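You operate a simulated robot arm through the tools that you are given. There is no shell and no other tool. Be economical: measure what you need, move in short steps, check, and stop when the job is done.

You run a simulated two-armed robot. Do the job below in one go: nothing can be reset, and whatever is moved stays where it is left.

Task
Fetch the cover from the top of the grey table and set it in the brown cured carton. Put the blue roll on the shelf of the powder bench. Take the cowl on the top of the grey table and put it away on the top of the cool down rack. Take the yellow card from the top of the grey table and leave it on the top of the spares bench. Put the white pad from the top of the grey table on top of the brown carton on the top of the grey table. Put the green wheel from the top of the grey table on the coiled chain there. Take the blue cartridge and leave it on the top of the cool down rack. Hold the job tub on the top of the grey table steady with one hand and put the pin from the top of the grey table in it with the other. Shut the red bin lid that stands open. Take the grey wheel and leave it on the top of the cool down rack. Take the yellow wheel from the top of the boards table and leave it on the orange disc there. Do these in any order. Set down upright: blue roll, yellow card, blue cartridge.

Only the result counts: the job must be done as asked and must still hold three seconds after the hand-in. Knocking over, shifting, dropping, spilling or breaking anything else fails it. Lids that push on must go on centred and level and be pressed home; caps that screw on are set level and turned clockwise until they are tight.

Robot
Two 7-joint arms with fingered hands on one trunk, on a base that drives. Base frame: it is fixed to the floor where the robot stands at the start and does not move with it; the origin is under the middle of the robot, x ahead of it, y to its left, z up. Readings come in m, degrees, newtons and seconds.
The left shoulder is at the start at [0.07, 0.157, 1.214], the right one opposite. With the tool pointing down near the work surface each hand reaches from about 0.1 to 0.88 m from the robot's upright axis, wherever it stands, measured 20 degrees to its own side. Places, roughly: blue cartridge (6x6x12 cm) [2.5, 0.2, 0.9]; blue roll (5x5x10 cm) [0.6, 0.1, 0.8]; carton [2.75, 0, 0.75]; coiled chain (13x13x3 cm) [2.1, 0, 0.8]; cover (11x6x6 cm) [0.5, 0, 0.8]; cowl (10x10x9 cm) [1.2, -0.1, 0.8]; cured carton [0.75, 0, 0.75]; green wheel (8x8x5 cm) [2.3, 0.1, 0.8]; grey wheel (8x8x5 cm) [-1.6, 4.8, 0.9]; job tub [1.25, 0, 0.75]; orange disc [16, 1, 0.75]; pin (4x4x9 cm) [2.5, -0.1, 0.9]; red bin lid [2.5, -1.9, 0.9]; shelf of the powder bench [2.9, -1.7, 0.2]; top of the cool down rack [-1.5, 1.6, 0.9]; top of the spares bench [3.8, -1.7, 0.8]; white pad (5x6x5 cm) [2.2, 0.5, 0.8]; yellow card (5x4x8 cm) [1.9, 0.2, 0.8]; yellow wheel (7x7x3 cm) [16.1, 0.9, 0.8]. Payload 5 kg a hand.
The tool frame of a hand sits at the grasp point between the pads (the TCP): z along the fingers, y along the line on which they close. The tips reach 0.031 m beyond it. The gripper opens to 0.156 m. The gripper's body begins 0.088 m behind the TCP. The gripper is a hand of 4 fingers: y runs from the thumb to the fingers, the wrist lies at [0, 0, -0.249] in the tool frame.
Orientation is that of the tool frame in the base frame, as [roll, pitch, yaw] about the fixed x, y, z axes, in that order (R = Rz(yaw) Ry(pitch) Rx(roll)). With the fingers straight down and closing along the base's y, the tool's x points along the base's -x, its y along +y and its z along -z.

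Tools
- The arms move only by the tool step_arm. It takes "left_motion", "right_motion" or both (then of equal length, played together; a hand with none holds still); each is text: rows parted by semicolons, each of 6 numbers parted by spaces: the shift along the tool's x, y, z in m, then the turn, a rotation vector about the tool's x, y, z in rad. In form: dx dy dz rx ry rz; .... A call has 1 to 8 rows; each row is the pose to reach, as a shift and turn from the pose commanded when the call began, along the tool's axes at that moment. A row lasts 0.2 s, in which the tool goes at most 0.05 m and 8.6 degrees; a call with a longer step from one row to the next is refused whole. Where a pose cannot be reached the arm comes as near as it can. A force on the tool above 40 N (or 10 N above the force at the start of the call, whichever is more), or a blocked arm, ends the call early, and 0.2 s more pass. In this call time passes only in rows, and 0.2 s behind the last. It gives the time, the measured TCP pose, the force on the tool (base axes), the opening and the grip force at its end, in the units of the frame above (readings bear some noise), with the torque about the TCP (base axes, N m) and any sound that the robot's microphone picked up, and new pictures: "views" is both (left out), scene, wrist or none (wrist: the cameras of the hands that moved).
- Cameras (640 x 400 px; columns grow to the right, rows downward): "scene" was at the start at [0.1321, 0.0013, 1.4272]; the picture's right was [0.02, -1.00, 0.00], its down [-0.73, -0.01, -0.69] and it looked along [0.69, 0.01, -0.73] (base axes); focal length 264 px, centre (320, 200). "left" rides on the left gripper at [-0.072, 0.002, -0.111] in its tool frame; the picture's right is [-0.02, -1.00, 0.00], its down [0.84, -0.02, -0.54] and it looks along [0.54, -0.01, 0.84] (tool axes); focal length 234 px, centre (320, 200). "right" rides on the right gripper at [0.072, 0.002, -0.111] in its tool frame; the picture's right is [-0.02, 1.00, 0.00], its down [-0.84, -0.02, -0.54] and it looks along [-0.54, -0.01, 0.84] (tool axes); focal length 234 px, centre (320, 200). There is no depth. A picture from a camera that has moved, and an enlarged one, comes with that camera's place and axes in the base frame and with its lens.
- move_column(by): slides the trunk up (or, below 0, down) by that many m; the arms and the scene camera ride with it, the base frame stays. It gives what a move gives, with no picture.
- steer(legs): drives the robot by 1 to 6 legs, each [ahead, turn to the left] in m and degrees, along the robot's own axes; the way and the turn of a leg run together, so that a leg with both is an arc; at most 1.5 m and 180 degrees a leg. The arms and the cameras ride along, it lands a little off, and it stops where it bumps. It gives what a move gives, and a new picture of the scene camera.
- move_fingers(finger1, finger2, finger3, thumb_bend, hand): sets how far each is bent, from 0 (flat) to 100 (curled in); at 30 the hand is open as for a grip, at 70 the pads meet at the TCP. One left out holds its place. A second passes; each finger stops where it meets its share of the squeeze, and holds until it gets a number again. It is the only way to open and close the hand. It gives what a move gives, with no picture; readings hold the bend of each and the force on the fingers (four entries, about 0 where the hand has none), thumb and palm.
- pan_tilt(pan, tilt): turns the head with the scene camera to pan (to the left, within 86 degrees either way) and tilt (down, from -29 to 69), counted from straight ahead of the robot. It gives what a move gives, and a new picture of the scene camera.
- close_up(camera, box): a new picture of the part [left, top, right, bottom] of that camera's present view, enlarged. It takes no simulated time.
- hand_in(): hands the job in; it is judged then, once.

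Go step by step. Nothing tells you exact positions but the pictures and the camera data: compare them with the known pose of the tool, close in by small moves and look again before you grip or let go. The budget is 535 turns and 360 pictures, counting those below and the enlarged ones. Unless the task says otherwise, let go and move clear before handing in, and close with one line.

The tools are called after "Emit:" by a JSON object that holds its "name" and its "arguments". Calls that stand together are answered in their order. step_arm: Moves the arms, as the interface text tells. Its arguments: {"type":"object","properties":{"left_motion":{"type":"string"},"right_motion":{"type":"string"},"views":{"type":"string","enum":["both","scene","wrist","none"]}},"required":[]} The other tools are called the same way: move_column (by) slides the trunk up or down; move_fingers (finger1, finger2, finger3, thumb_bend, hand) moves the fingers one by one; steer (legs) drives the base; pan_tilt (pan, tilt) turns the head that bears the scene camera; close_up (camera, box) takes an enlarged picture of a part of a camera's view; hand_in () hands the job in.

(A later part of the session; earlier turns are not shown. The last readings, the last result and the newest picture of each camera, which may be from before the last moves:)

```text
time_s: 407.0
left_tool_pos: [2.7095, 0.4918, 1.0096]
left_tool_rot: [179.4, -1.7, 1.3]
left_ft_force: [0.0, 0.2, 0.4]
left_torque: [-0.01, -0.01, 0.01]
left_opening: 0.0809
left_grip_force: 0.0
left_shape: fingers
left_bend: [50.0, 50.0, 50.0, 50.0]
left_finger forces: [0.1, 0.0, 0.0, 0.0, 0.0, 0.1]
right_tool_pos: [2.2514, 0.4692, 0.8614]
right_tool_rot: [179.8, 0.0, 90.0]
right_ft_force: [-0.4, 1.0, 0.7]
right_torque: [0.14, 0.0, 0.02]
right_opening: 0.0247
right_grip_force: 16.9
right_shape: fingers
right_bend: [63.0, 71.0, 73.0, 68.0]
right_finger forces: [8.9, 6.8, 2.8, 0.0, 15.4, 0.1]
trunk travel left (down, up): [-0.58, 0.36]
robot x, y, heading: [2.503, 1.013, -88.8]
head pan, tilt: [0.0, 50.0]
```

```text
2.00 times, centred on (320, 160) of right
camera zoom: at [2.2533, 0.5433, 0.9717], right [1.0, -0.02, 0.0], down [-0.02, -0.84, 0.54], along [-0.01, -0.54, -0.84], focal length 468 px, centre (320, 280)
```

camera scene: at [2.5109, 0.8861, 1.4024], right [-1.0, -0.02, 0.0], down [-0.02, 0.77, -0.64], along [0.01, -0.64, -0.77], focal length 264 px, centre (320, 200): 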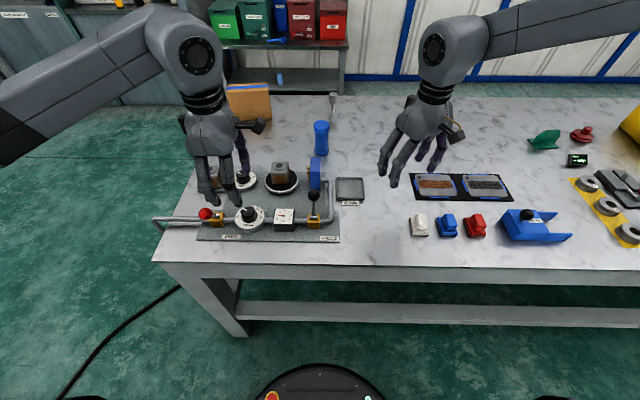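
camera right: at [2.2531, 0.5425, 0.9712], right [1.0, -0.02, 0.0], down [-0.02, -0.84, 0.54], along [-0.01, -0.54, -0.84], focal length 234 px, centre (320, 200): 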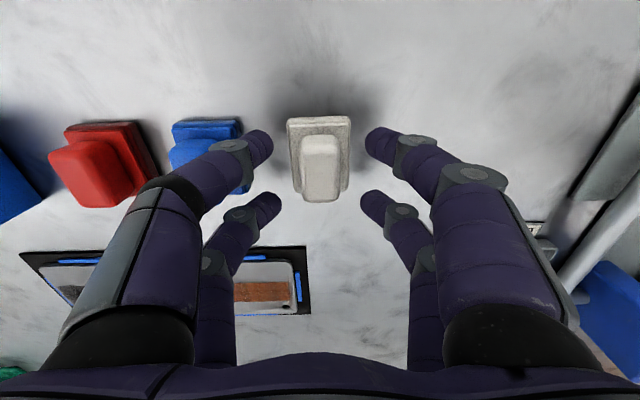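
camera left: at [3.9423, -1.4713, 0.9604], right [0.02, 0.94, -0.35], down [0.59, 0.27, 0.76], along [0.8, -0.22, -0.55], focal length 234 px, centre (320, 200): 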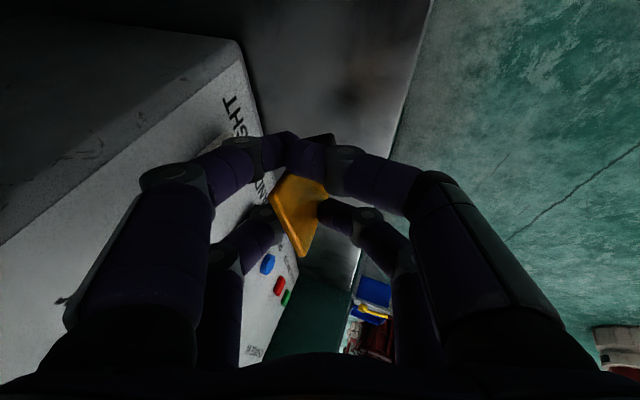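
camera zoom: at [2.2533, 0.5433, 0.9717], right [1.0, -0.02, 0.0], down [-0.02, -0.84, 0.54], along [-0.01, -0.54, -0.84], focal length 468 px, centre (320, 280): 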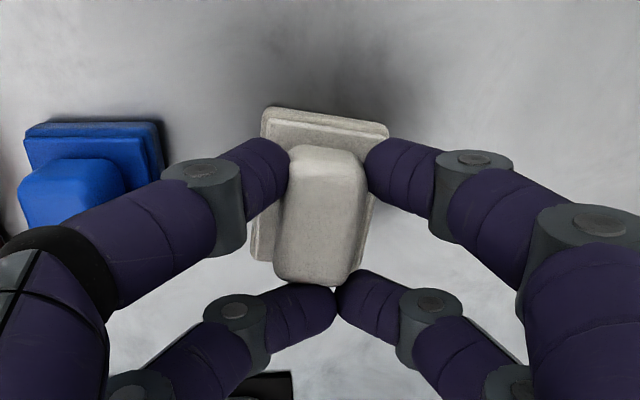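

Emit:
{"name": "move_fingers", "arguments": {"hand": "right", "finger1": 52, "finger2": 52, "finger3": 52, "thumb_bend": 52}}

Emit:
{"name": "close_up", "arguments": {"camera": "right", "box": [160, 60, 480, 260]}}

```text
time_s: 408.0
left_tool_pos: [2.7097, 0.4912, 1.0081]
left_tool_rot: [179.4, -1.6, 1.2]
left_ft_force: [0.9, 0.1, 0.0]
left_torque: [0.01, -0.02, 0.0]
left_opening: 0.0809
left_grip_force: 0.1
left_shape: fingers
left_bend: [50.0, 50.0, 50.0, 50.0]
left_finger forces: [0.0, 0.1, 0.0, 0.0, 0.0, 0.0]
right_tool_pos: [2.2512, 0.4704, 0.8604]
right_tool_rot: [179.8, 0.0, 90.0]
right_ft_force: [-0.2, -0.1, -0.2]
right_torque: [0.01, 0.02, 0.0]
right_opening: 0.0724
right_grip_force: 0.1
right_shape: fingers
right_bend: [52.0, 52.0, 52.0, 52.0]
right_finger forces: [0.0, 0.0, 0.0, 0.1, 0.0, 0.1]
trunk travel left (down, up): [-0.58, 0.36]
robot x, y, heading: [2.5051, 1.0163, -88.8]
head pan, tilt: [0.0, 50.0]
```

```text
2.00 times, centred on (320, 160) of right
camera zoom: at [2.2533, 0.5432, 0.9717], right [1.0, -0.02, 0.0], down [-0.02, -0.84, 0.54], along [-0.01, -0.54, -0.84], focal length 468 px, centre (320, 280)
```

zoom: 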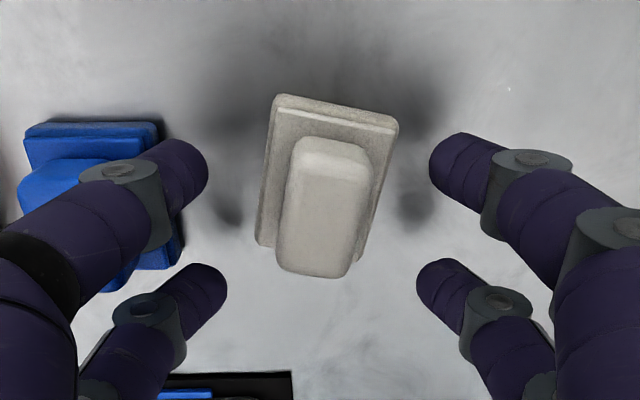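

Emit:
{"name": "step_arm", "arguments": {"right_motion": "0.006 0.0015 0 0 0 0.115; 0.013 0.003 0 0 0 0.227; 0.013 0.003 0.012 0 0 0.227; 0.013 0.003 0.018 0 0 0.227", "views": "wrist"}}

```text
time_s: 409.0
left_tool_pos: [2.7091, 0.4921, 1.0112]
left_tool_rot: [179.5, -1.6, 1.2]
left_ft_force: [0.3, -0.2, 1.0]
left_torque: [-0.01, -0.01, 0.01]
left_opening: 0.0806
left_grip_force: 0.1
left_shape: fingers
left_bend: [50.0, 50.0, 50.0, 50.0]
left_finger forces: [0.0, 0.0, 0.1, 0.1, 0.0, 0.0]
right_tool_pos: [2.2549, 0.482, 0.8424]
right_tool_rot: [179.8, 0.0, 77.0]
right_ft_force: [1.3, -0.6, 0.2]
right_torque: [0.03, 0.0, 0.03]
right_opening: 0.0722
right_grip_force: 0.1
right_shape: fingers
right_bend: [52.0, 52.0, 52.0, 52.0]
right_finger forces: [0.1, 0.0, 0.0, 0.0, 0.0, 0.0]
trunk travel left (down, up): [-0.58, 0.36]
robot x, y, heading: [2.5102, 1.0105, -89.1]
head pan, tilt: [0.0, 50.0]
camera right: at [2.2731, 0.5539, 0.9536], right [0.97, -0.25, 0.0], down [-0.21, -0.81, 0.54], along [-0.13, -0.53, -0.84], focal length 234 px, centre (320, 200)
```

right: 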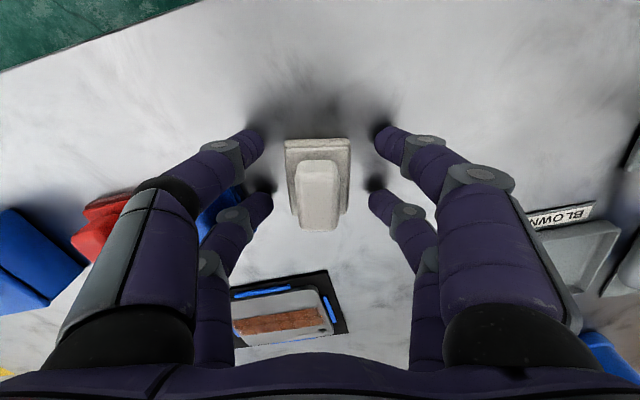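

Emit:
{"name": "move_fingers", "arguments": {"hand": "right", "finger1": 66, "finger2": 66, "finger3": 66, "thumb_bend": 66}}

Emit:
{"name": "close_up", "arguments": {"camera": "right", "box": [160, 60, 480, 260]}}

```text
time_s: 410.0
left_tool_pos: [2.7098, 0.4927, 1.0099]
left_tool_rot: [179.3, -1.7, 1.3]
left_ft_force: [0.7, 0.4, -0.3]
left_torque: [-0.04, -0.01, 0.01]
left_opening: 0.0809
left_grip_force: 0.0
left_shape: fingers
left_bend: [50.0, 50.0, 50.0, 50.0]
left_finger forces: [0.0, 0.0, 0.0, 0.0, 0.0, 0.0]
right_tool_pos: [2.2528, 0.4829, 0.8433]
right_tool_rot: [179.8, 0.0, 77.1]
right_ft_force: [-0.7, 0.4, 4.2]
right_torque: [0.04, 0.03, 0.03]
right_opening: 0.0411
right_grip_force: 11.4
right_shape: fingers
right_bend: [60.0, 60.0, 60.0, 63.0]
right_finger forces: [5.8, 5.3, 4.9, 0.0, 6.7, 0.1]
trunk travel left (down, up): [-0.58, 0.36]
robot x, y, heading: [2.5068, 1.0079, -88.8]
head pan, tilt: [0.0, 50.0]
```

```text
2.00 times, centred on (320, 160) of right
camera zoom: at [2.273, 0.554, 0.9537], right [0.97, -0.25, 0.0], down [-0.21, -0.81, 0.54], along [-0.13, -0.53, -0.84], focal length 468 px, centre (320, 280)
```

zoom: 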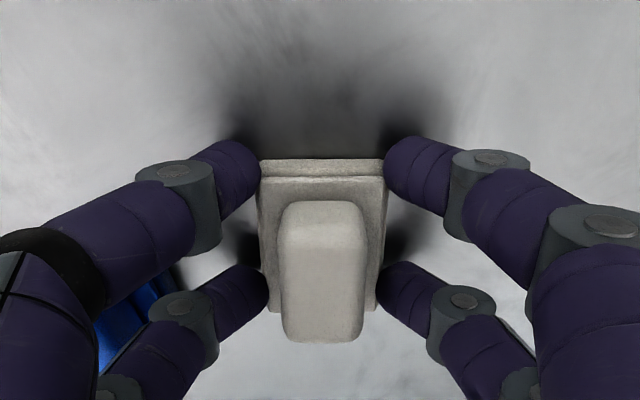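

Excellent four-point grip on the base. I firm it slightly and lift.

Emit:
{"name": "move_fingers", "arguments": {"hand": "right", "finger1": 70, "finger2": 70, "finger3": 70, "thumb_bend": 70}}

Emit:
{"name": "step_arm", "arguments": {"right_motion": "0 0 -0.03 0 0 0; 0 0 -0.07 0 0 0; 0 0 -0.11 0 0 0; 0 0 -0.15 0 0 0; 0 0 -0.18 0 0 0", "views": "wrist"}}

```text
time_s: 411.0
left_tool_pos: [2.7094, 0.4935, 1.0104]
left_tool_rot: [179.4, -1.7, 1.2]
left_ft_force: [-0.1, -0.4, 0.4]
left_torque: [-0.01, -0.02, -0.01]
left_opening: 0.0807
left_grip_force: 0.0
left_shape: fingers
left_bend: [50.0, 50.0, 50.0, 50.0]
left_finger forces: [0.0, 0.0, 0.0, 0.0, 0.0, 0.0]
right_tool_pos: [2.2537, 0.483, 0.8431]
right_tool_rot: [179.8, 0.0, 77.0]
right_ft_force: [-1.8, -0.7, 7.8]
right_torque: [0.04, 0.02, 0.01]
right_opening: 0.0391
right_grip_force: 17.5
right_shape: fingers
right_bend: [59.0, 60.0, 61.0, 65.0]
right_finger forces: [8.2, 8.1, 7.0, 0.0, 11.9, 0.0]
trunk travel left (down, up): [-0.58, 0.36]
robot x, y, heading: [2.5057, 1.016, -88.9]
head pan, tilt: [0.0, 50.0]
```

```text
time_s: 412.2
left_tool_pos: [2.7097, 0.4926, 1.0096]
left_tool_rot: [179.2, -1.8, 1.2]
left_ft_force: [-0.2, 1.3, 0.6]
left_torque: [0.0, -0.01, 0.04]
left_opening: 0.0807
left_grip_force: 0.1
left_shape: fingers
left_bend: [50.0, 50.0, 50.0, 50.0]
left_finger forces: [0.0, 0.0, 0.1, 0.1, 0.0, 0.0]
right_tool_pos: [2.2525, 0.4835, 1.0239]
right_tool_rot: [179.9, -0.1, 77.1]
right_ft_force: [1.0, 0.4, -0.3]
right_torque: [0.02, 0.0, 0.01]
right_opening: 0.0138
right_grip_force: 4.8
right_shape: fingers
right_bend: [67.0, 63.0, 66.0, 69.0]
right_finger forces: [0.0, 4.8, 2.6, 0.0, 2.1, 0.0]
trunk travel left (down, up): [-0.58, 0.36]
robot x, y, heading: [2.509, 1.0114, -88.9]
head pan, tilt: [0.0, 50.0]
camera right: at [2.2722, 0.5545, 1.1342], right [0.97, -0.25, 0.0], down [-0.21, -0.81, 0.54], along [-0.13, -0.53, -0.84], focal length 234 px, centre (320, 200)
```

right: 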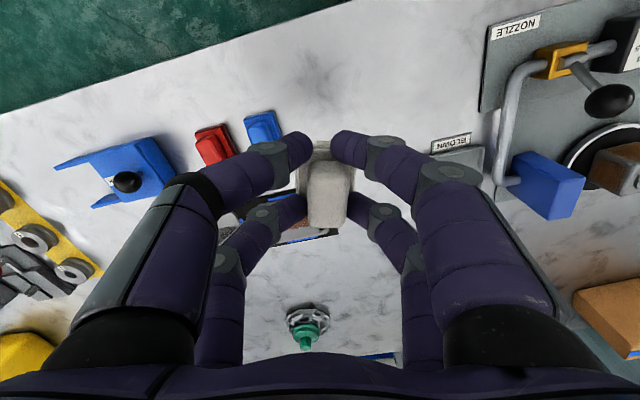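

Emit:
{"name": "move_fingers", "arguments": {"hand": "right", "finger1": 76, "finger2": 76, "finger3": 76, "thumb_bend": 76}}

Emit:
{"name": "close_up", "arguments": {"camera": "right", "box": [160, 60, 480, 260]}}

```text
time_s: 413.2
left_tool_pos: [2.7086, 0.4929, 1.0095]
left_tool_rot: [179.5, -1.8, 1.2]
left_ft_force: [-0.6, -0.1, -0.9]
left_torque: [0.0, 0.0, 0.03]
left_opening: 0.0809
left_grip_force: 0.0
left_shape: fingers
left_bend: [50.0, 50.0, 50.0, 50.0]
left_finger forces: [0.1, 0.1, 0.0, 0.0, 0.0, 0.1]
right_tool_pos: [2.2538, 0.4823, 1.022]
right_tool_rot: [179.8, 0.0, 77.1]
right_ft_force: [-0.1, -0.5, -0.3]
right_torque: [0.01, -0.02, 0.0]
right_opening: 0.0
right_grip_force: 6.3
right_shape: fingers
right_bend: [72.0, 62.0, 66.0, 73.0]
right_finger forces: [0.1, 6.8, 6.7, 0.1, 0.1, 0.0]
trunk travel left (down, up): [-0.58, 0.36]
robot x, y, heading: [2.5074, 1.0141, -88.6]
head pan, tilt: [0.0, 50.0]
```

```text
2.00 times, centred on (320, 160) of right
camera zoom: at [2.2722, 0.5541, 1.1336], right [0.97, -0.25, 0.0], down [-0.21, -0.81, 0.54], along [-0.13, -0.53, -0.84], focal length 468 px, centre (320, 280)
```

zoom: 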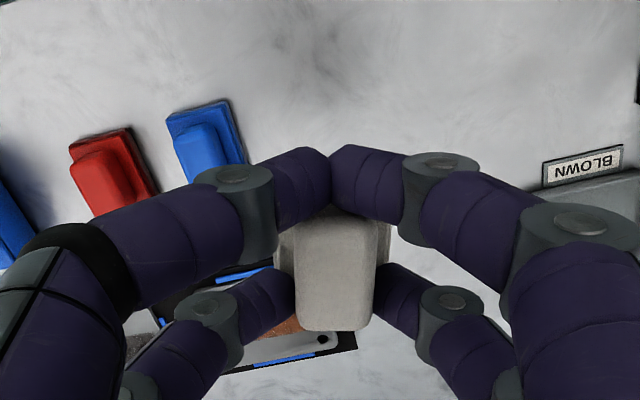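

Emit:
{"name": "move_fingers", "arguments": {"hand": "right", "finger2": 88, "finger3": 88}}

Emit:
{"name": "close_up", "arguments": {"camera": "right", "box": [160, 60, 480, 260]}}

```text
time_s: 414.2
left_tool_pos: [2.7089, 0.4926, 1.0089]
left_tool_rot: [179.4, -1.8, 1.2]
left_ft_force: [0.4, -0.2, -0.4]
left_torque: [0.04, 0.04, -0.01]
left_opening: 0.0808
left_grip_force: 0.1
left_shape: fingers
left_bend: [50.0, 50.0, 50.0, 50.0]
left_finger forces: [0.1, 0.0, 0.1, 0.0, 0.0, 0.1]
right_tool_pos: [2.2537, 0.4834, 1.0226]
right_tool_rot: [179.8, 0.0, 76.9]
right_ft_force: [-0.1, 1.2, -0.1]
right_torque: [0.0, -0.01, -0.01]
right_opening: 0.0
right_grip_force: 7.1
right_shape: fingers
right_bend: [72.0, 62.0, 66.0, 74.0]
right_finger forces: [0.1, 7.2, 7.0, 0.0, 0.0, 0.0]
trunk travel left (down, up): [-0.58, 0.36]
robot x, y, heading: [2.5049, 1.0139, -89.0]
head pan, tilt: [0.0, 50.0]
```

```text
2.00 times, centred on (320, 160) of right
camera zoom: at [2.2721, 0.554, 1.1335], right [0.97, -0.25, 0.0], down [-0.21, -0.81, 0.54], along [-0.13, -0.53, -0.84], focal length 468 px, centre (320, 280)
```

zoom: 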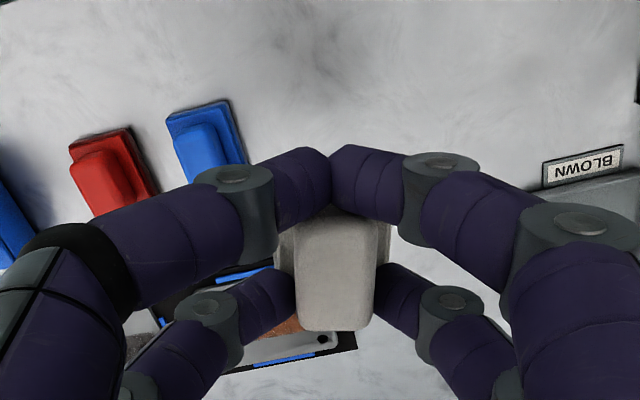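

The pad is held by its block, lightly but steadily. I drive around to the table's east end to set it on the brown carton.

Emit:
{"name": "steer", "arguments": {"legs": [[-0.35, 0], [0, 89], [0.95, 0], [0, -90], [1.25, 0], [0, -90]]}}

Emit:
{"name": "close_up", "arguments": {"camera": "right", "box": [160, 60, 480, 260]}}

```text
time_s: 438.4
left_tool_pos: [2.929, -0.0784, 1.0093]
left_tool_rot: [179.4, -1.7, -90.6]
left_ft_force: [0.2, -0.3, -0.7]
left_torque: [-0.01, -0.01, 0.01]
left_opening: 0.0808
left_grip_force: 0.1
left_shape: fingers
left_bend: [50.0, 50.0, 50.0, 50.0]
left_finger forces: [0.1, 0.1, 0.0, 0.1, 0.0, 0.0]
right_tool_pos: [2.9361, 0.3773, 1.022]
right_tool_rot: [179.8, 0.0, -15.0]
right_ft_force: [-0.2, 0.2, 0.4]
right_torque: [0.03, 0.04, -0.02]
right_opening: 0.0001
right_grip_force: 6.8
right_shape: fingers
right_bend: [72.0, 62.0, 66.0, 74.0]
right_finger forces: [0.0, 6.5, 6.5, 0.1, 0.0, 0.0]
trunk travel left (down, up): [-0.58, 0.36]
robot x, y, heading: [3.455, 0.1079, 179.0]
head pan, tilt: [0.0, 50.0]
camera scene: at [3.3311, 0.1085, 1.4024], right [0.01, 1.0, 0.0], down [0.77, -0.01, -0.64], along [-0.64, 0.01, -0.77], focal length 264 px, centre (320, 200)
```

scene: 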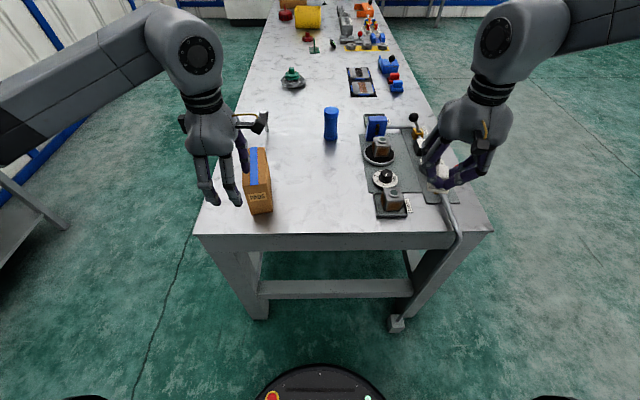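

```text
2.00 times, centred on (320, 160) of right
camera zoom: at [3.0053, 0.3593, 1.1335], right [-0.28, -0.96, 0.0], down [-0.8, 0.24, 0.54], along [-0.52, 0.15, -0.84], focal length 468 px, centre (320, 280)
```

zoom: 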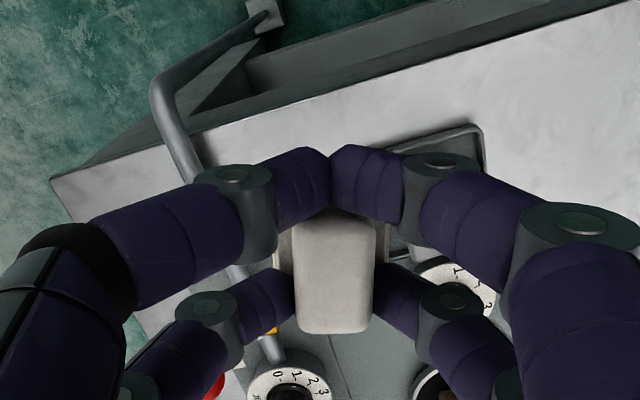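

Emit:
{"name": "close_up", "arguments": {"camera": "scene", "box": [200, 100, 360, 230]}}

```text
3.08 times, centred on (280, 165) of scene
camera zoom: at [3.3311, 0.1085, 1.4024], right [0.01, 1.0, 0.0], down [0.77, -0.01, -0.64], along [-0.64, 0.01, -0.77], focal length 813 px, centre (443, 308)
```

zoom: 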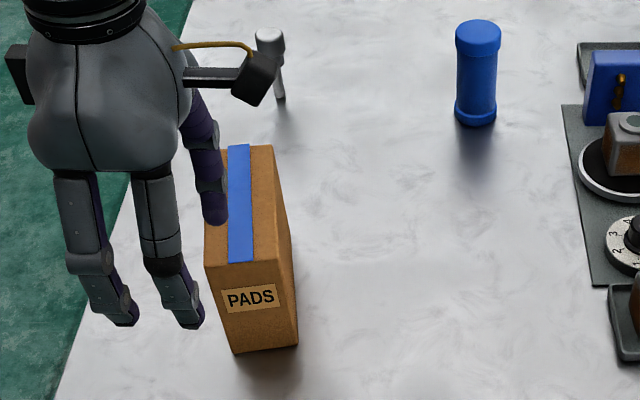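

The carton labelled PADS has its top at z≈0.911, centred near [2.80, -0.057]. I turn the base left so the right hand can reach it and the left clears.

Emit:
{"name": "steer", "arguments": {"legs": [[0, 30]]}}

Emit:
{"name": "close_up", "arguments": {"camera": "scene", "box": [240, 60, 480, 220]}}

```text
time_s: 440.2
left_tool_pos: [3.0939, -0.3185, 1.0094]
left_tool_rot: [179.5, -1.7, -60.5]
left_ft_force: [-0.5, 0.0, -0.5]
left_torque: [0.02, -0.02, -0.04]
left_opening: 0.0811
left_grip_force: 0.0
left_shape: fingers
left_bend: [50.0, 50.0, 50.0, 50.0]
left_finger forces: [0.1, 0.0, 0.0, 0.1, 0.0, 0.0]
right_tool_pos: [2.8693, 0.0777, 1.0224]
right_tool_rot: [179.8, 0.0, 15.2]
right_ft_force: [0.7, 0.2, 0.1]
right_torque: [0.01, 0.01, -0.02]
right_opening: 0.0
right_grip_force: 6.9
right_shape: fingers
right_bend: [72.0, 63.0, 67.0, 74.0]
right_finger forces: [0.0, 7.1, 7.3, 0.1, 0.0, 0.0]
trunk travel left (down, up): [-0.58, 0.36]
robot x, y, heading: [3.4551, 0.1068, -150.7]
head pan, tilt: [0.0, 50.0]
camera scene: at [3.3475, 0.0443, 1.4024], right [-0.49, 0.87, 0.0], down [0.67, 0.38, -0.64], along [-0.56, -0.32, -0.77], focal length 264 px, centre (320, 200)
```

scene: 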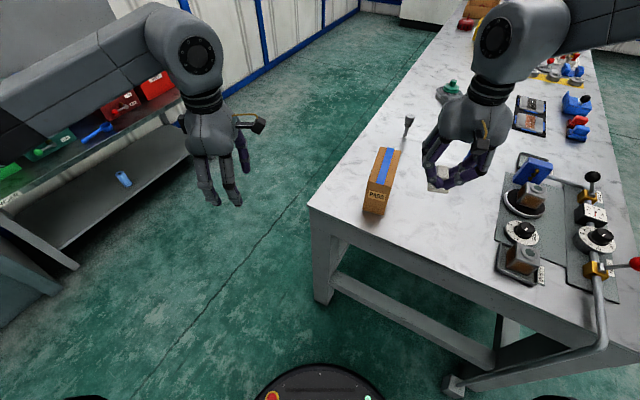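

```text
2.50 times, centred on (360, 140) of scene
camera zoom: at [3.3475, 0.0443, 1.4024], right [-0.49, 0.87, 0.0], down [0.67, 0.38, -0.64], along [-0.56, -0.32, -0.77], focal length 660 px, centre (220, 350)
```

zoom: 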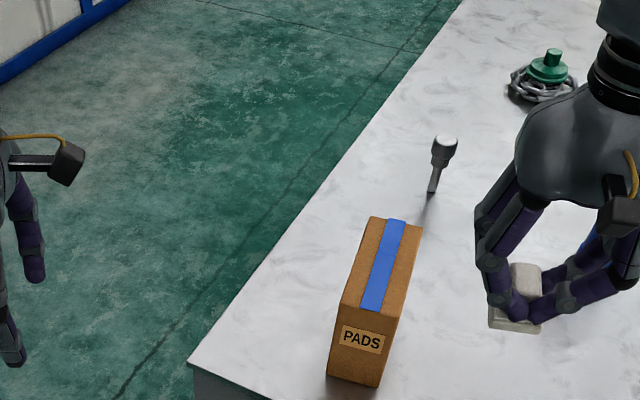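

Emit:
{"name": "step_arm", "arguments": {"right_motion": "-0.026 0.028 0 0 0 0.03; -0.0525 0.056 0 0 0 0.06; -0.079 0.084 0 0 0 0.098; -0.105 0.112 0 0 0 0.098"}}

Emit:
{"name": "close_up", "arguments": {"camera": "scene", "box": [320, 90, 480, 220]}}

```text
time_s: 441.2
left_tool_pos: [3.0919, -0.3199, 1.0083]
left_tool_rot: [179.5, -1.6, -60.6]
left_ft_force: [-1.0, 0.6, -0.5]
left_torque: [0.05, -0.02, -0.02]
left_opening: 0.0809
left_grip_force: 0.0
left_shape: fingers
left_bend: [50.0, 50.0, 50.0, 50.0]
left_finger forces: [0.0, 0.1, 0.1, 0.0, 0.0, 0.0]
right_tool_pos: [2.7965, -0.0585, 1.0206]
right_tool_rot: [179.9, -0.2, 9.6]
right_ft_force: [0.5, 0.2, 0.5]
right_torque: [0.03, -0.05, 0.02]
right_opening: 0.0
right_grip_force: 6.6
right_shape: fingers
right_bend: [72.0, 63.0, 67.0, 74.0]
right_finger forces: [0.0, 7.1, 7.3, 0.0, 0.0, 0.0]
trunk travel left (down, up): [-0.58, 0.36]
robot x, y, heading: [3.4552, 0.1105, -150.6]
head pan, tilt: [0.0, 50.0]
camera scene: at [3.3454, 0.0425, 1.402], right [-0.49, 0.87, 0.0], down [0.67, 0.38, -0.64], along [-0.56, -0.31, -0.77], focal length 264 px, centre (320, 200)
camera right: at [2.869, -0.0465, 1.1316], right [0.14, -0.99, 0.0], down [-0.83, -0.12, 0.54], along [-0.54, -0.08, -0.84], focal length 234 px, centre (320, 200)
```

scene: 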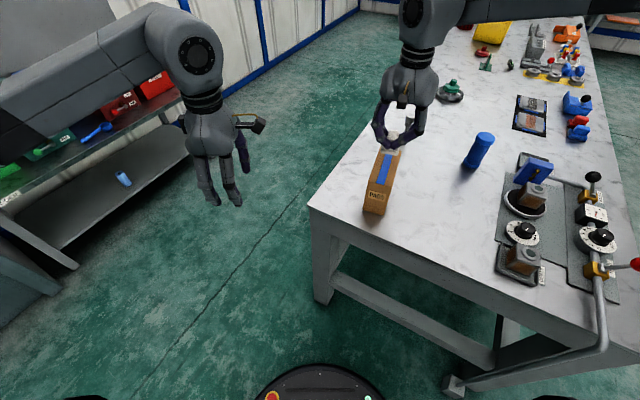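
right: 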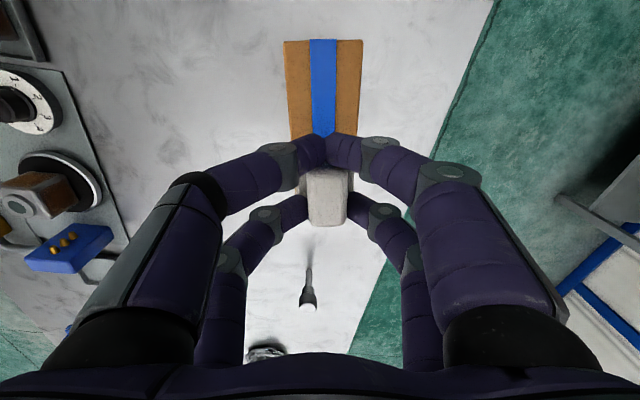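

```text
3.08 times, centred on (400, 155) of scene
camera zoom: at [3.3454, 0.0425, 1.402], right [-0.49, 0.87, 0.0], down [0.67, 0.38, -0.64], along [-0.56, -0.31, -0.77], focal length 813 px, centre (74, 338)
```

zoom: 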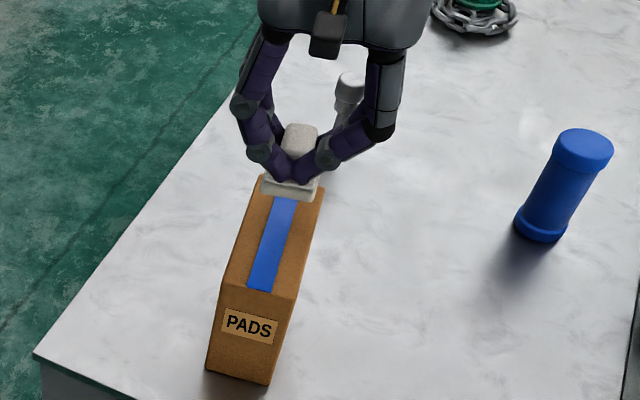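

Emit:
{"name": "step_arm", "arguments": {"right_motion": "0 0.001 0.015 0 0 0; 0 0.001 0.03 0 0 0; 0 0.001 0.036 0 0 0", "views": "none"}}

Emit:
{"name": "close_up", "arguments": {"camera": "scene", "box": [340, 110, 440, 220]}}

```text
time_s: 442.0
left_tool_pos: [3.0945, -0.3196, 1.0088]
left_tool_rot: [179.3, -1.7, -60.6]
left_ft_force: [0.3, -0.1, 0.6]
left_torque: [0.01, 0.02, -0.04]
left_opening: 0.0809
left_grip_force: 0.0
left_shape: fingers
left_bend: [50.0, 50.0, 50.0, 50.0]
left_finger forces: [0.0, 0.0, 0.1, 0.1, 0.0, 0.0]
right_tool_pos: [2.7985, -0.0582, 0.9868]
right_tool_rot: [179.8, 0.0, 9.6]
right_ft_force: [-0.3, -0.3, 0.3]
right_torque: [-0.01, -0.02, 0.01]
right_opening: 0.0001
right_grip_force: 7.3
right_shape: fingers
right_bend: [72.0, 63.0, 67.0, 74.0]
right_finger forces: [0.0, 7.2, 7.2, 0.0, 0.0, 0.0]
trunk travel left (down, up): [-0.58, 0.36]
robot x, y, heading: [3.4526, 0.107, -150.3]
head pan, tilt: [0.0, 50.0]
```

```text
3.64 times, centred on (390, 165) of scene
camera zoom: at [3.348, 0.0444, 1.4024], right [-0.49, 0.87, 0.0], down [0.67, 0.38, -0.64], along [-0.56, -0.32, -0.77], focal length 961 px, centre (66, 327)
```

zoom: 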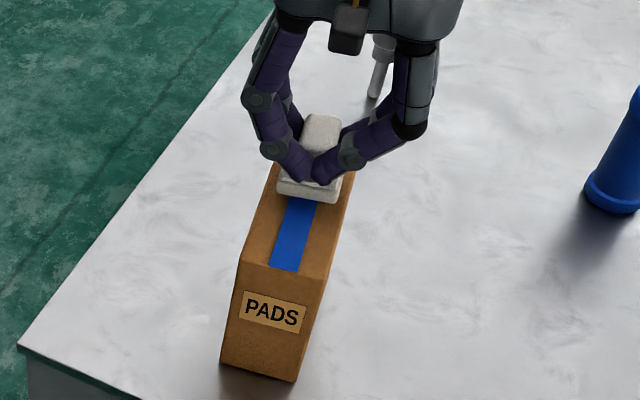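

Emit:
{"name": "step_arm", "arguments": {"right_motion": "0.012 0.002 0.004 0 0 0; 0.012 0.002 0.009 0 0 0; 0.012 0.002 0.013 0 0 0", "views": "none"}}

Emit:
{"name": "close_up", "arguments": {"camera": "scene", "box": [340, 110, 440, 220]}}

```text
time_s: 442.8
left_tool_pos: [3.0931, -0.3187, 1.0084]
left_tool_rot: [179.3, -1.7, -60.5]
left_ft_force: [1.4, -0.3, 0.4]
left_torque: [-0.02, -0.01, -0.03]
left_opening: 0.081
left_grip_force: 0.1
left_shape: fingers
left_bend: [50.0, 50.0, 50.0, 50.0]
left_finger forces: [0.0, 0.1, 0.0, 0.0, 0.0, 0.0]
right_tool_pos: [2.8107, -0.059, 0.9728]
right_tool_rot: [179.8, 0.1, 9.6]
right_ft_force: [0.2, -0.1, 0.7]
right_torque: [0.0, -0.02, -0.02]
right_opening: 0.0004
right_grip_force: 7.2
right_shape: fingers
right_bend: [72.0, 63.0, 67.0, 74.0]
right_finger forces: [0.0, 7.8, 7.2, 0.0, 0.0, 0.0]
trunk travel left (down, up): [-0.58, 0.36]
robot x, y, heading: [3.4571, 0.107, -150.6]
head pan, tilt: [0.0, 50.0]
```

```text
3.64 times, centred on (390, 165) of scene
camera zoom: at [3.3474, 0.0441, 1.4024], right [-0.49, 0.87, 0.0], down [0.67, 0.38, -0.64], along [-0.56, -0.32, -0.77], focal length 961 px, centre (66, 327)
```

zoom: 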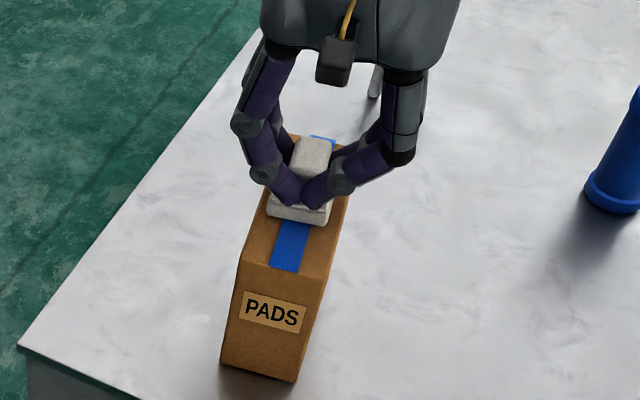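

Emit:
{"name": "step_arm", "arguments": {"right_motion": "0 0 0.003 0 0 0; 0 0 0.006 0 0 0; 0 0 0.009 0 0 0", "views": "none"}}

```text
time_s: 443.6
left_tool_pos: [3.0959, -0.3189, 1.0106]
left_tool_rot: [179.3, -1.6, -60.4]
left_ft_force: [0.9, 1.0, 0.3]
left_torque: [0.01, 0.03, 0.02]
left_opening: 0.0809
left_grip_force: 0.1
left_shape: fingers
left_bend: [50.0, 50.0, 50.0, 50.0]
left_finger forces: [0.1, 0.0, 0.0, 0.0, 0.0, 0.0]
right_tool_pos: [2.8107, -0.0605, 0.9698]
right_tool_rot: [179.6, 0.4, 9.6]
right_ft_force: [-2.8, -0.3, 31.8]
right_torque: [-0.45, 0.61, -0.06]
right_opening: 0.0
right_grip_force: 23.7
right_shape: fingers
right_bend: [72.0, 62.0, 65.0, 74.0]
right_finger forces: [0.0, 28.4, 18.4, 0.0, 0.0, 0.0]
trunk travel left (down, up): [-0.58, 0.36]
robot x, y, heading: [3.4589, 0.1088, -150.3]
head pan, tilt: [0.0, 50.0]
```

Emit:
{"name": "step_arm", "arguments": {"right_motion": "0 0 -0.005 0 0 0", "views": "none"}}

Emit:
{"name": "move_fingers", "arguments": {"hand": "right", "finger1": 56, "finger2": 56, "finger3": 56, "thumb_bend": 56}}

Emit:
{"name": "step_arm", "arguments": {"right_motion": "0 0 -0.03 0 0 0; 0 0 -0.07 0 0 0; 0 0 -0.11 0 0 0", "views": "wrist"}}

Emit:
{"name": "close_up", "arguments": {"camera": "scene", "box": [340, 110, 440, 220]}}

```text
time_s: 444.0
left_tool_pos: [3.095, -0.3196, 1.0102]
left_tool_rot: [179.2, -1.7, -60.5]
left_ft_force: [0.4, -0.3, -1.0]
left_torque: [-0.04, -0.01, -0.02]
left_opening: 0.081
left_grip_force: 0.1
left_shape: fingers
left_bend: [50.0, 50.0, 50.0, 50.0]
left_finger forces: [0.0, 0.0, 0.0, 0.0, 0.0, 0.0]
right_tool_pos: [2.8109, -0.0582, 0.9689]
right_tool_rot: [179.8, 0.0, 9.7]
right_ft_force: [-5.3, -4.1, 20.1]
right_torque: [-0.53, 0.45, -0.03]
right_opening: 0.0002
right_grip_force: 18.2
right_shape: fingers
right_bend: [72.0, 62.0, 65.0, 74.0]
right_finger forces: [0.0, 26.8, 9.8, 0.0, 0.0, 0.0]
trunk travel left (down, up): [-0.58, 0.36]
robot x, y, heading: [3.4553, 0.1043, -150.6]
head pan, tilt: [0.0, 50.0]
```

```text
time_s: 445.0
left_tool_pos: [3.095, -0.3186, 1.009]
left_tool_rot: [179.4, -1.7, -60.4]
left_ft_force: [0.6, 0.1, 0.2]
left_torque: [-0.01, -0.01, 0.02]
left_opening: 0.0806
left_grip_force: 0.0
left_shape: fingers
left_bend: [50.0, 50.0, 50.0, 50.0]
left_finger forces: [0.0, 0.0, 0.1, 0.1, 0.1, 0.0]
right_tool_pos: [2.8108, -0.058, 0.9694]
right_tool_rot: [179.8, -0.1, 9.7]
right_ft_force: [-1.0, 0.6, 9.8]
right_torque: [-0.23, 0.16, 0.0]
right_opening: 0.0568
right_grip_force: 6.8
right_shape: fingers
right_bend: [56.0, 71.0, 56.0, 56.0]
right_finger forces: [0.0, 13.0, 0.0, 0.0, 0.0, 0.1]
trunk travel left (down, up): [-0.58, 0.36]
robot x, y, heading: [3.4553, 0.1061, -150.7]
head pan, tilt: [0.0, 50.0]
```

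```text
time_s: 445.8
left_tool_pos: [3.0939, -0.3192, 1.0101]
left_tool_rot: [179.3, -1.6, -60.5]
left_ft_force: [0.9, 0.4, -0.3]
left_torque: [0.0, 0.02, -0.01]
left_opening: 0.0811
left_grip_force: 0.0
left_shape: fingers
left_bend: [50.0, 50.0, 50.0, 50.0]
left_finger forces: [0.0, 0.0, 0.0, 0.0, 0.0, 0.0]
right_tool_pos: [2.8093, -0.0575, 1.081]
right_tool_rot: [179.8, -0.1, 9.7]
right_ft_force: [-0.2, 0.0, -0.1]
right_torque: [0.01, 0.01, 0.02]
right_opening: 0.0564
right_grip_force: 0.0
right_shape: fingers
right_bend: [56.0, 56.0, 56.0, 56.0]
right_finger forces: [0.1, 0.0, 0.0, 0.1, 0.0, 0.0]
trunk travel left (down, up): [-0.58, 0.36]
robot x, y, heading: [3.455, 0.104, -150.7]
head pan, tilt: [0.0, 50.0]
camera right: at [2.8824, -0.0453, 1.1911], right [0.14, -0.99, 0.0], down [-0.83, -0.12, 0.54], along [-0.54, -0.08, -0.84], focal length 234 px, centre (320, 200)
```

right: 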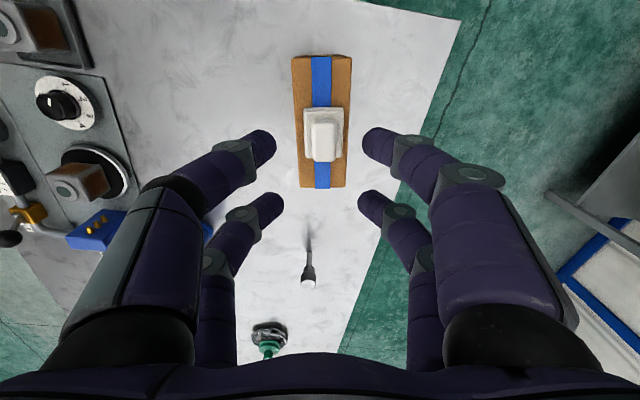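

```text
3.64 times, centred on (390, 165) of scene
camera zoom: at [3.3481, 0.0442, 1.4023], right [-0.49, 0.87, 0.0], down [0.67, 0.38, -0.64], along [-0.56, -0.32, -0.77], focal length 961 px, centre (66, 327)
```

zoom: 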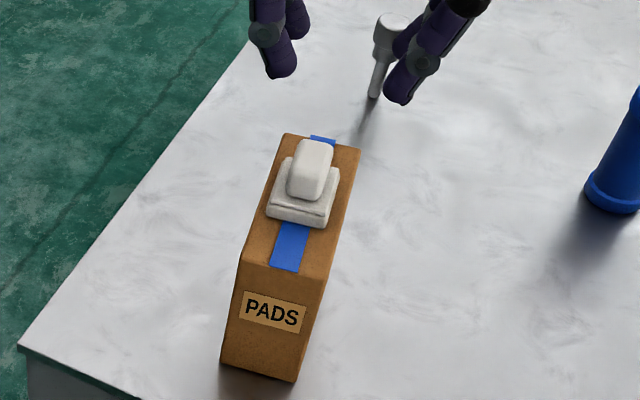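

The pad sits squarely on the carton. Next the blue cartridge with the right hand: I shift the base closer.

Emit:
{"name": "steer", "arguments": {"legs": [[0, -29.3], [0.14, 0], [0, 12]]}}

```text
time_s: 449.4
left_tool_pos: [2.8449, -0.1948, 1.0074]
left_tool_rot: [179.4, -1.7, -77.6]
left_ft_force: [0.5, -0.5, -0.1]
left_torque: [0.02, 0.0, -0.04]
left_opening: 0.0812
left_grip_force: 0.0
left_shape: fingers
left_bend: [50.0, 50.0, 50.0, 50.0]
left_finger forces: [0.1, 0.0, 0.0, 0.0, 0.0, 0.0]
right_tool_pos: [2.6498, 0.1383, 1.0805]
right_tool_rot: [179.8, -0.1, -7.4]
right_ft_force: [-1.1, -1.0, 0.1]
right_torque: [-0.01, 0.02, -0.03]
right_opening: 0.0564
right_grip_force: 0.0
right_shape: fingers
right_bend: [56.0, 56.0, 56.0, 56.0]
right_finger forces: [0.0, 0.0, 0.0, 0.1, 0.1, 0.0]
trunk travel left (down, up): [-0.58, 0.36]
robot x, y, heading: [3.3147, 0.1069, -167.8]
head pan, tilt: [0.0, 50.0]
camera scene: at [3.1935, 0.0781, 1.4023], right [-0.21, 0.98, 0.0], down [0.75, 0.16, -0.64], along [-0.63, -0.14, -0.77], focal length 264 px, centre (320, 200)
```

scene: 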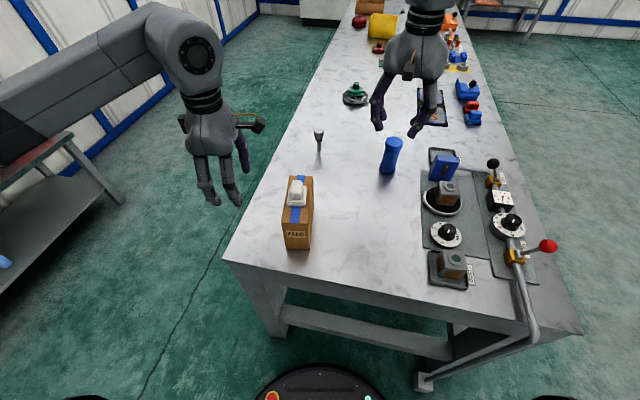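

Emit:
{"name": "move_fingers", "arguments": {"hand": "right", "finger1": 44, "finger2": 44, "finger3": 44, "thumb_bend": 44}}

Emit:
{"name": "step_arm", "arguments": {"right_motion": "-0.04 0 0.02 0 0 0; -0.08 0 0.05 0 0 0; -0.121 0 0.085 0 0 0", "views": "wrist"}}

```text
time_s: 450.4
left_tool_pos: [2.8437, -0.1946, 1.008]
left_tool_rot: [179.5, -1.8, -77.6]
left_ft_force: [-0.2, -0.9, 0.2]
left_torque: [-0.03, 0.01, 0.02]
left_opening: 0.0809
left_grip_force: 0.0
left_shape: fingers
left_bend: [50.0, 50.0, 50.0, 50.0]
left_finger forces: [0.0, 0.1, 0.0, 0.0, 0.1, 0.1]
right_tool_pos: [2.6497, 0.1389, 1.0786]
right_tool_rot: [179.9, -0.1, -7.4]
right_ft_force: [0.2, 0.0, -0.4]
right_torque: [0.02, -0.01, 0.01]
right_opening: 0.1045
right_grip_force: 0.0
right_shape: fingers
right_bend: [44.0, 44.0, 44.0, 44.0]
right_finger forces: [0.1, 0.0, 0.0, 0.0, 0.1, 0.0]
trunk travel left (down, up): [-0.58, 0.36]
robot x, y, heading: [3.3153, 0.1054, -167.3]
head pan, tilt: [0.0, 50.0]
```

```text
refused: row 3 steps farther than a row can; nothing moved
```

Emit:
{"name": "step_arm", "arguments": {"right_motion": "-0.03 0 0.02 0 0 0; -0.06 0 0.045 0 0 0; -0.09 0 0.07 0 0 0; -0.121 0 0.095 0 0 0", "views": "wrist"}}

```text
time_s: 451.4
left_tool_pos: [2.8434, -0.1941, 1.0102]
left_tool_rot: [179.4, -1.7, -77.5]
left_ft_force: [0.2, 0.8, -0.6]
left_torque: [0.01, 0.01, 0.0]
left_opening: 0.0806
left_grip_force: 0.0
left_shape: fingers
left_bend: [50.0, 50.0, 50.0, 50.0]
left_finger forces: [0.0, 0.1, 0.1, 0.0, 0.0, 0.0]
right_tool_pos: [2.5437, 0.1662, 0.9878]
right_tool_rot: [179.7, 0.0, -7.4]
right_ft_force: [0.4, -0.8, 0.2]
right_torque: [-0.02, 0.01, -0.03]
right_opening: 0.1047
right_grip_force: 0.1
right_shape: fingers
right_bend: [44.0, 44.0, 44.0, 44.0]
right_finger forces: [0.0, 0.0, 0.1, 0.0, 0.0, 0.1]
right hand out of reach, approached as far as the arm can: row 4
trunk travel left (down, up): [-0.58, 0.36]
robot x, y, heading: [3.317, 0.1051, -167.7]
head pan, tilt: [0.0, 50.0]
camera right: at [2.6169, 0.1572, 1.0984], right [-0.15, -0.99, 0.01], down [-0.83, 0.13, 0.55], along [-0.54, 0.08, -0.84], focal length 234 px, centre (320, 200)
```

right: 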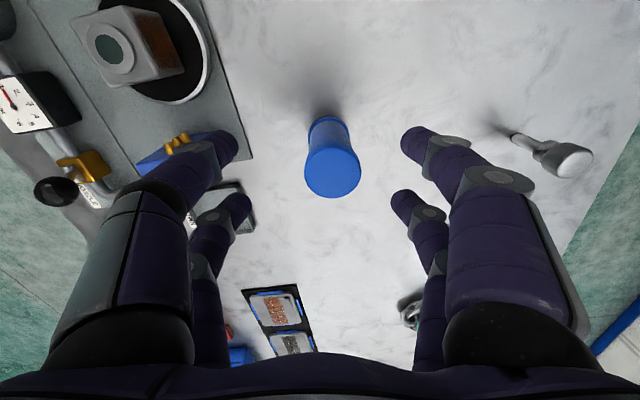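

Emit:
{"name": "steer", "arguments": {"legs": [[0.03, 0]]}}

Emit:
{"name": "step_arm", "arguments": {"right_motion": "-0.002 0.002 0.02 0 0 0; -0.002 0.002 0.05 0 0 0; -0.002 0.002 0.08 0 0 0", "views": "wrist"}}

```text
time_s: 452.2
left_tool_pos: [2.8214, -0.2003, 1.0131]
left_tool_rot: [179.0, -1.6, -77.6]
left_ft_force: [0.6, 0.4, 1.6]
left_torque: [-0.01, 0.07, 0.0]
left_opening: 0.081
left_grip_force: 0.1
left_shape: fingers
left_bend: [50.0, 50.0, 50.0, 50.0]
left_finger forces: [0.0, 0.0, 0.0, 0.1, 0.0, 0.0]
right_tool_pos: [2.5221, 0.16, 0.9911]
right_tool_rot: [179.6, 0.4, -7.4]
right_ft_force: [0.6, -0.3, 0.7]
right_torque: [-0.03, 0.08, 0.01]
right_opening: 0.1044
right_grip_force: 0.1
right_shape: fingers
right_bend: [44.0, 44.0, 44.0, 44.0]
right_finger forces: [0.1, 0.0, 0.0, 0.0, 0.0, 0.0]
trunk travel left (down, up): [-0.58, 0.36]
robot x, y, heading: [3.2905, 0.0951, -167.6]
head pan, tilt: [0.0, 50.0]
camera scene: at [3.1718, 0.0733, 1.4032], right [-0.21, 0.98, 0.0], down [0.75, 0.16, -0.65], along [-0.63, -0.14, -0.76], focal length 264 px, centre (320, 200)
```

scene: 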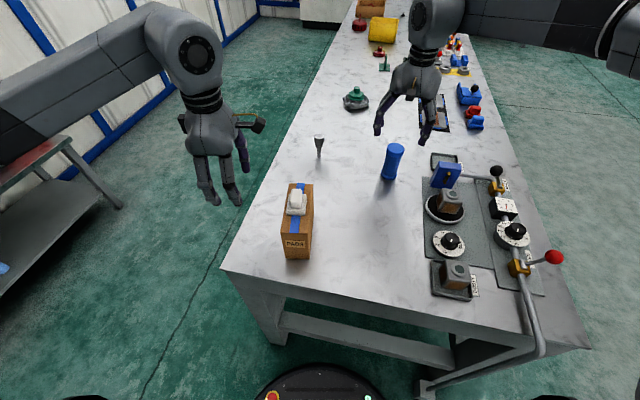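

```text
time_s: 453.0
left_tool_pos: [2.8142, -0.2006, 1.0089]
left_tool_rot: [179.4, -1.7, -77.6]
left_ft_force: [0.0, 0.2, -0.1]
left_torque: [-0.01, 0.03, 0.01]
left_opening: 0.081
left_grip_force: 0.1
left_shape: fingers
left_bend: [50.0, 50.0, 50.0, 50.0]
left_finger forces: [0.1, 0.0, 0.0, 0.0, 0.0, 0.1]
right_tool_pos: [2.5285, 0.1691, 0.9137]
right_tool_rot: [179.5, 0.2, -7.5]
right_ft_force: [0.0, 0.3, 0.1]
right_torque: [0.0, 0.01, -0.01]
right_opening: 0.1046
right_grip_force: 0.0
right_shape: fingers
right_bend: [44.0, 44.0, 44.0, 44.0]
right_finger forces: [0.0, 0.0, 0.0, 0.1, 0.0, 0.0]
right hand out of reach, approached as far as the arm can: row 1, 2, 3
trunk travel left (down, up): [-0.58, 0.36]
robot x, y, heading: [3.2884, 0.0972, -167.5]
head pan, tilt: [0.0, 50.0]
camera right: at [2.601, 0.1599, 1.0251], right [-0.15, -0.99, 0.01], down [-0.83, 0.13, 0.55], along [-0.54, 0.08, -0.84], focal length 234 px, centre (320, 200)
```

right: 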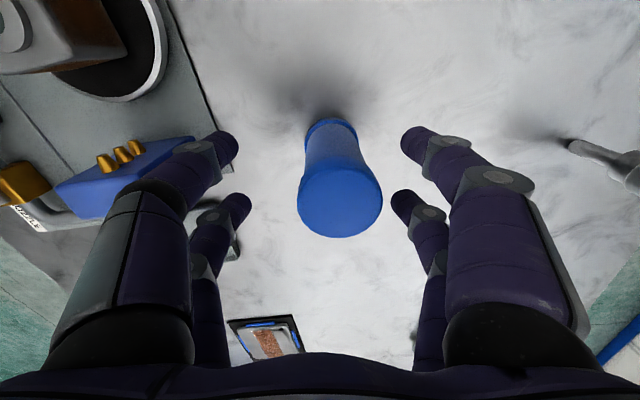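

Emit:
{"name": "step_arm", "arguments": {"right_motion": "0.002 0.01 0.015 0 0 0; 0.002 0.01 0.034 0 0 0", "views": "wrist"}}

```text
time_s: 453.6
left_tool_pos: [2.8171, -0.1995, 1.0091]
left_tool_rot: [179.4, -1.7, -77.6]
left_ft_force: [-0.3, 0.7, 0.1]
left_torque: [0.01, -0.03, 0.02]
left_opening: 0.0806
left_grip_force: 0.0
left_shape: fingers
left_bend: [50.0, 50.0, 50.0, 50.0]
left_finger forces: [0.0, 0.0, 0.1, 0.0, 0.0, 0.1]
right_tool_pos: [2.5413, 0.1686, 0.8872]
right_tool_rot: [179.5, 0.2, -7.4]
right_ft_force: [-0.4, -0.5, 0.3]
right_torque: [-0.01, -0.01, 0.02]
right_opening: 0.1044
right_grip_force: 0.1
right_shape: fingers
right_bend: [44.0, 44.0, 44.0, 44.0]
right_finger forces: [0.0, 0.0, 0.0, 0.1, 0.0, 0.0]
right hand out of reach, approached as far as the arm can: row 1, 2
trunk travel left (down, up): [-0.58, 0.36]
robot x, y, heading: [3.2874, 0.1024, -167.7]
head pan, tilt: [0.0, 50.0]
camera right: at [2.6146, 0.1601, 0.998], right [-0.15, -0.99, 0.01], down [-0.83, 0.13, 0.55], along [-0.54, 0.08, -0.84], focal length 234 px, centre (320, 200)
```

right: 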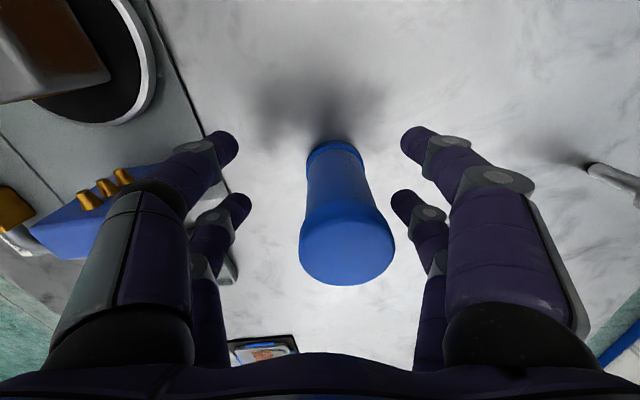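

Emit:
{"name": "step_arm", "arguments": {"right_motion": "0 0 -0.04 0 0 0; 0 0 -0.08 0 0 0; 0 0 -0.12 0 0 0", "views": "none"}}

Emit:
{"name": "steer", "arguments": {"legs": [[0, 20]]}}

```text
time_s: 454.4
left_tool_pos: [2.816, -0.2013, 1.0101]
left_tool_rot: [179.2, -1.7, -77.6]
left_ft_force: [-0.6, 0.3, 0.5]
left_torque: [-0.03, 0.0, 0.03]
left_opening: 0.0807
left_grip_force: 0.1
left_shape: fingers
left_bend: [50.0, 50.0, 50.0, 50.0]
left_finger forces: [0.1, 0.1, 0.0, 0.0, 0.0, 0.0]
right_tool_pos: [2.5417, 0.1686, 1.0086]
right_tool_rot: [179.7, 0.1, -7.4]
right_ft_force: [0.8, -0.2, 0.9]
right_torque: [0.03, 0.05, -0.01]
right_opening: 0.1042
right_grip_force: 0.0
right_shape: fingers
right_bend: [44.0, 44.0, 44.0, 44.0]
right_finger forces: [0.0, 0.1, 0.0, 0.0, 0.0, 0.1]
trunk travel left (down, up): [-0.58, 0.36]
robot x, y, heading: [3.2879, 0.0992, -167.6]
head pan, tilt: [0.0, 50.0]
```

```text
time_s: 455.9
left_tool_pos: [2.9475, -0.3452, 1.0096]
left_tool_rot: [179.4, -1.7, -57.6]
left_ft_force: [-0.4, 0.2, -0.5]
left_torque: [-0.03, -0.01, 0.0]
left_opening: 0.0811
left_grip_force: 0.0
left_shape: fingers
left_bend: [50.0, 50.0, 50.0, 50.0]
left_finger forces: [0.0, 0.0, 0.1, 0.0, 0.1, 0.0]
right_tool_pos: [2.564, -0.092, 1.0065]
right_tool_rot: [179.8, 0.1, 12.8]
right_ft_force: [-0.2, 0.7, 0.3]
right_torque: [0.03, 0.0, -0.03]
right_opening: 0.1047
right_grip_force: 0.0
right_shape: fingers
right_bend: [44.0, 44.0, 44.0, 44.0]
right_finger forces: [0.0, 0.0, 0.1, 0.1, 0.0, 0.0]
trunk travel left (down, up): [-0.58, 0.36]
robot x, y, heading: [3.2839, 0.1002, -147.2]
head pan, tilt: [0.0, 50.0]
camera scene: at [3.1823, 0.0311, 1.4024], right [-0.54, 0.84, 0.0], down [0.65, 0.41, -0.64], along [-0.54, -0.34, -0.77], focal length 264 px, centre (320, 200)
```

scene: 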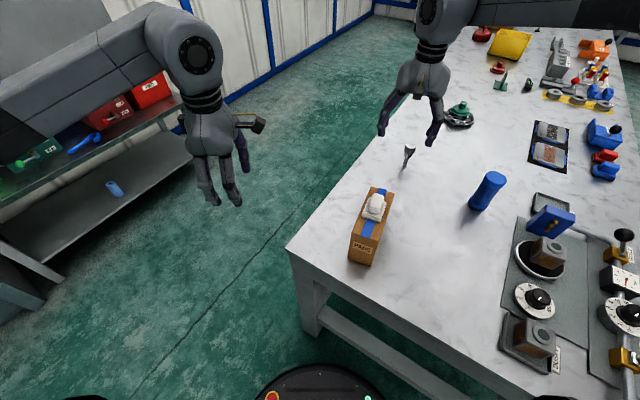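

Emit:
{"name": "step_arm", "arguments": {"right_motion": "0.003 -0.042 0 0 0 0; 0.006 -0.084 0 0 0 0; 0.009 -0.126 0 0 0 0; 0.012 -0.168 0 0 0 0; 0.015 -0.21 0 0 0 0; 0.0185 -0.252 0.01 0 0 0", "views": "wrist"}}

```text
time_s: 457.3
left_tool_pos: [2.9468, -0.3424, 1.0107]
left_tool_rot: [179.3, -1.8, -57.5]
left_ft_force: [0.2, 0.8, -0.6]
left_torque: [-0.07, -0.01, 0.0]
left_opening: 0.0809
left_grip_force: 0.0
left_shape: fingers
left_bend: [50.0, 50.0, 50.0, 50.0]
left_finger forces: [0.1, 0.0, 0.1, 0.1, 0.0, 0.0]
right_tool_pos: [2.5254, 0.1593, 0.9923]
right_tool_rot: [179.6, 0.1, 12.7]
right_ft_force: [0.0, 0.1, -0.3]
right_torque: [-0.03, 0.01, 0.01]
right_opening: 0.1047
right_grip_force: 0.1
right_shape: fingers
right_bend: [44.0, 44.0, 44.0, 44.0]
right_finger forces: [0.0, 0.1, 0.1, 0.1, 0.1, 0.0]
trunk travel left (down, up): [-0.58, 0.36]
robot x, y, heading: [3.2885, 0.0981, -147.8]
head pan, tilt: [0.0, 50.0]
camera right: at [2.5979, 0.177, 1.1052], right [0.2, -0.98, 0.01], down [-0.82, -0.16, 0.55], along [-0.53, -0.11, -0.84], focal length 234 px, centre (320, 200)
```

right: 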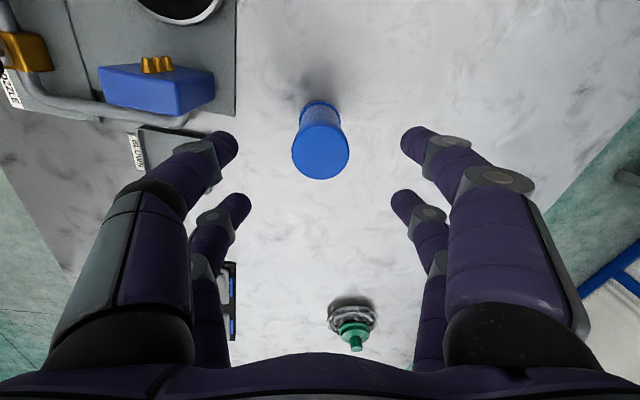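

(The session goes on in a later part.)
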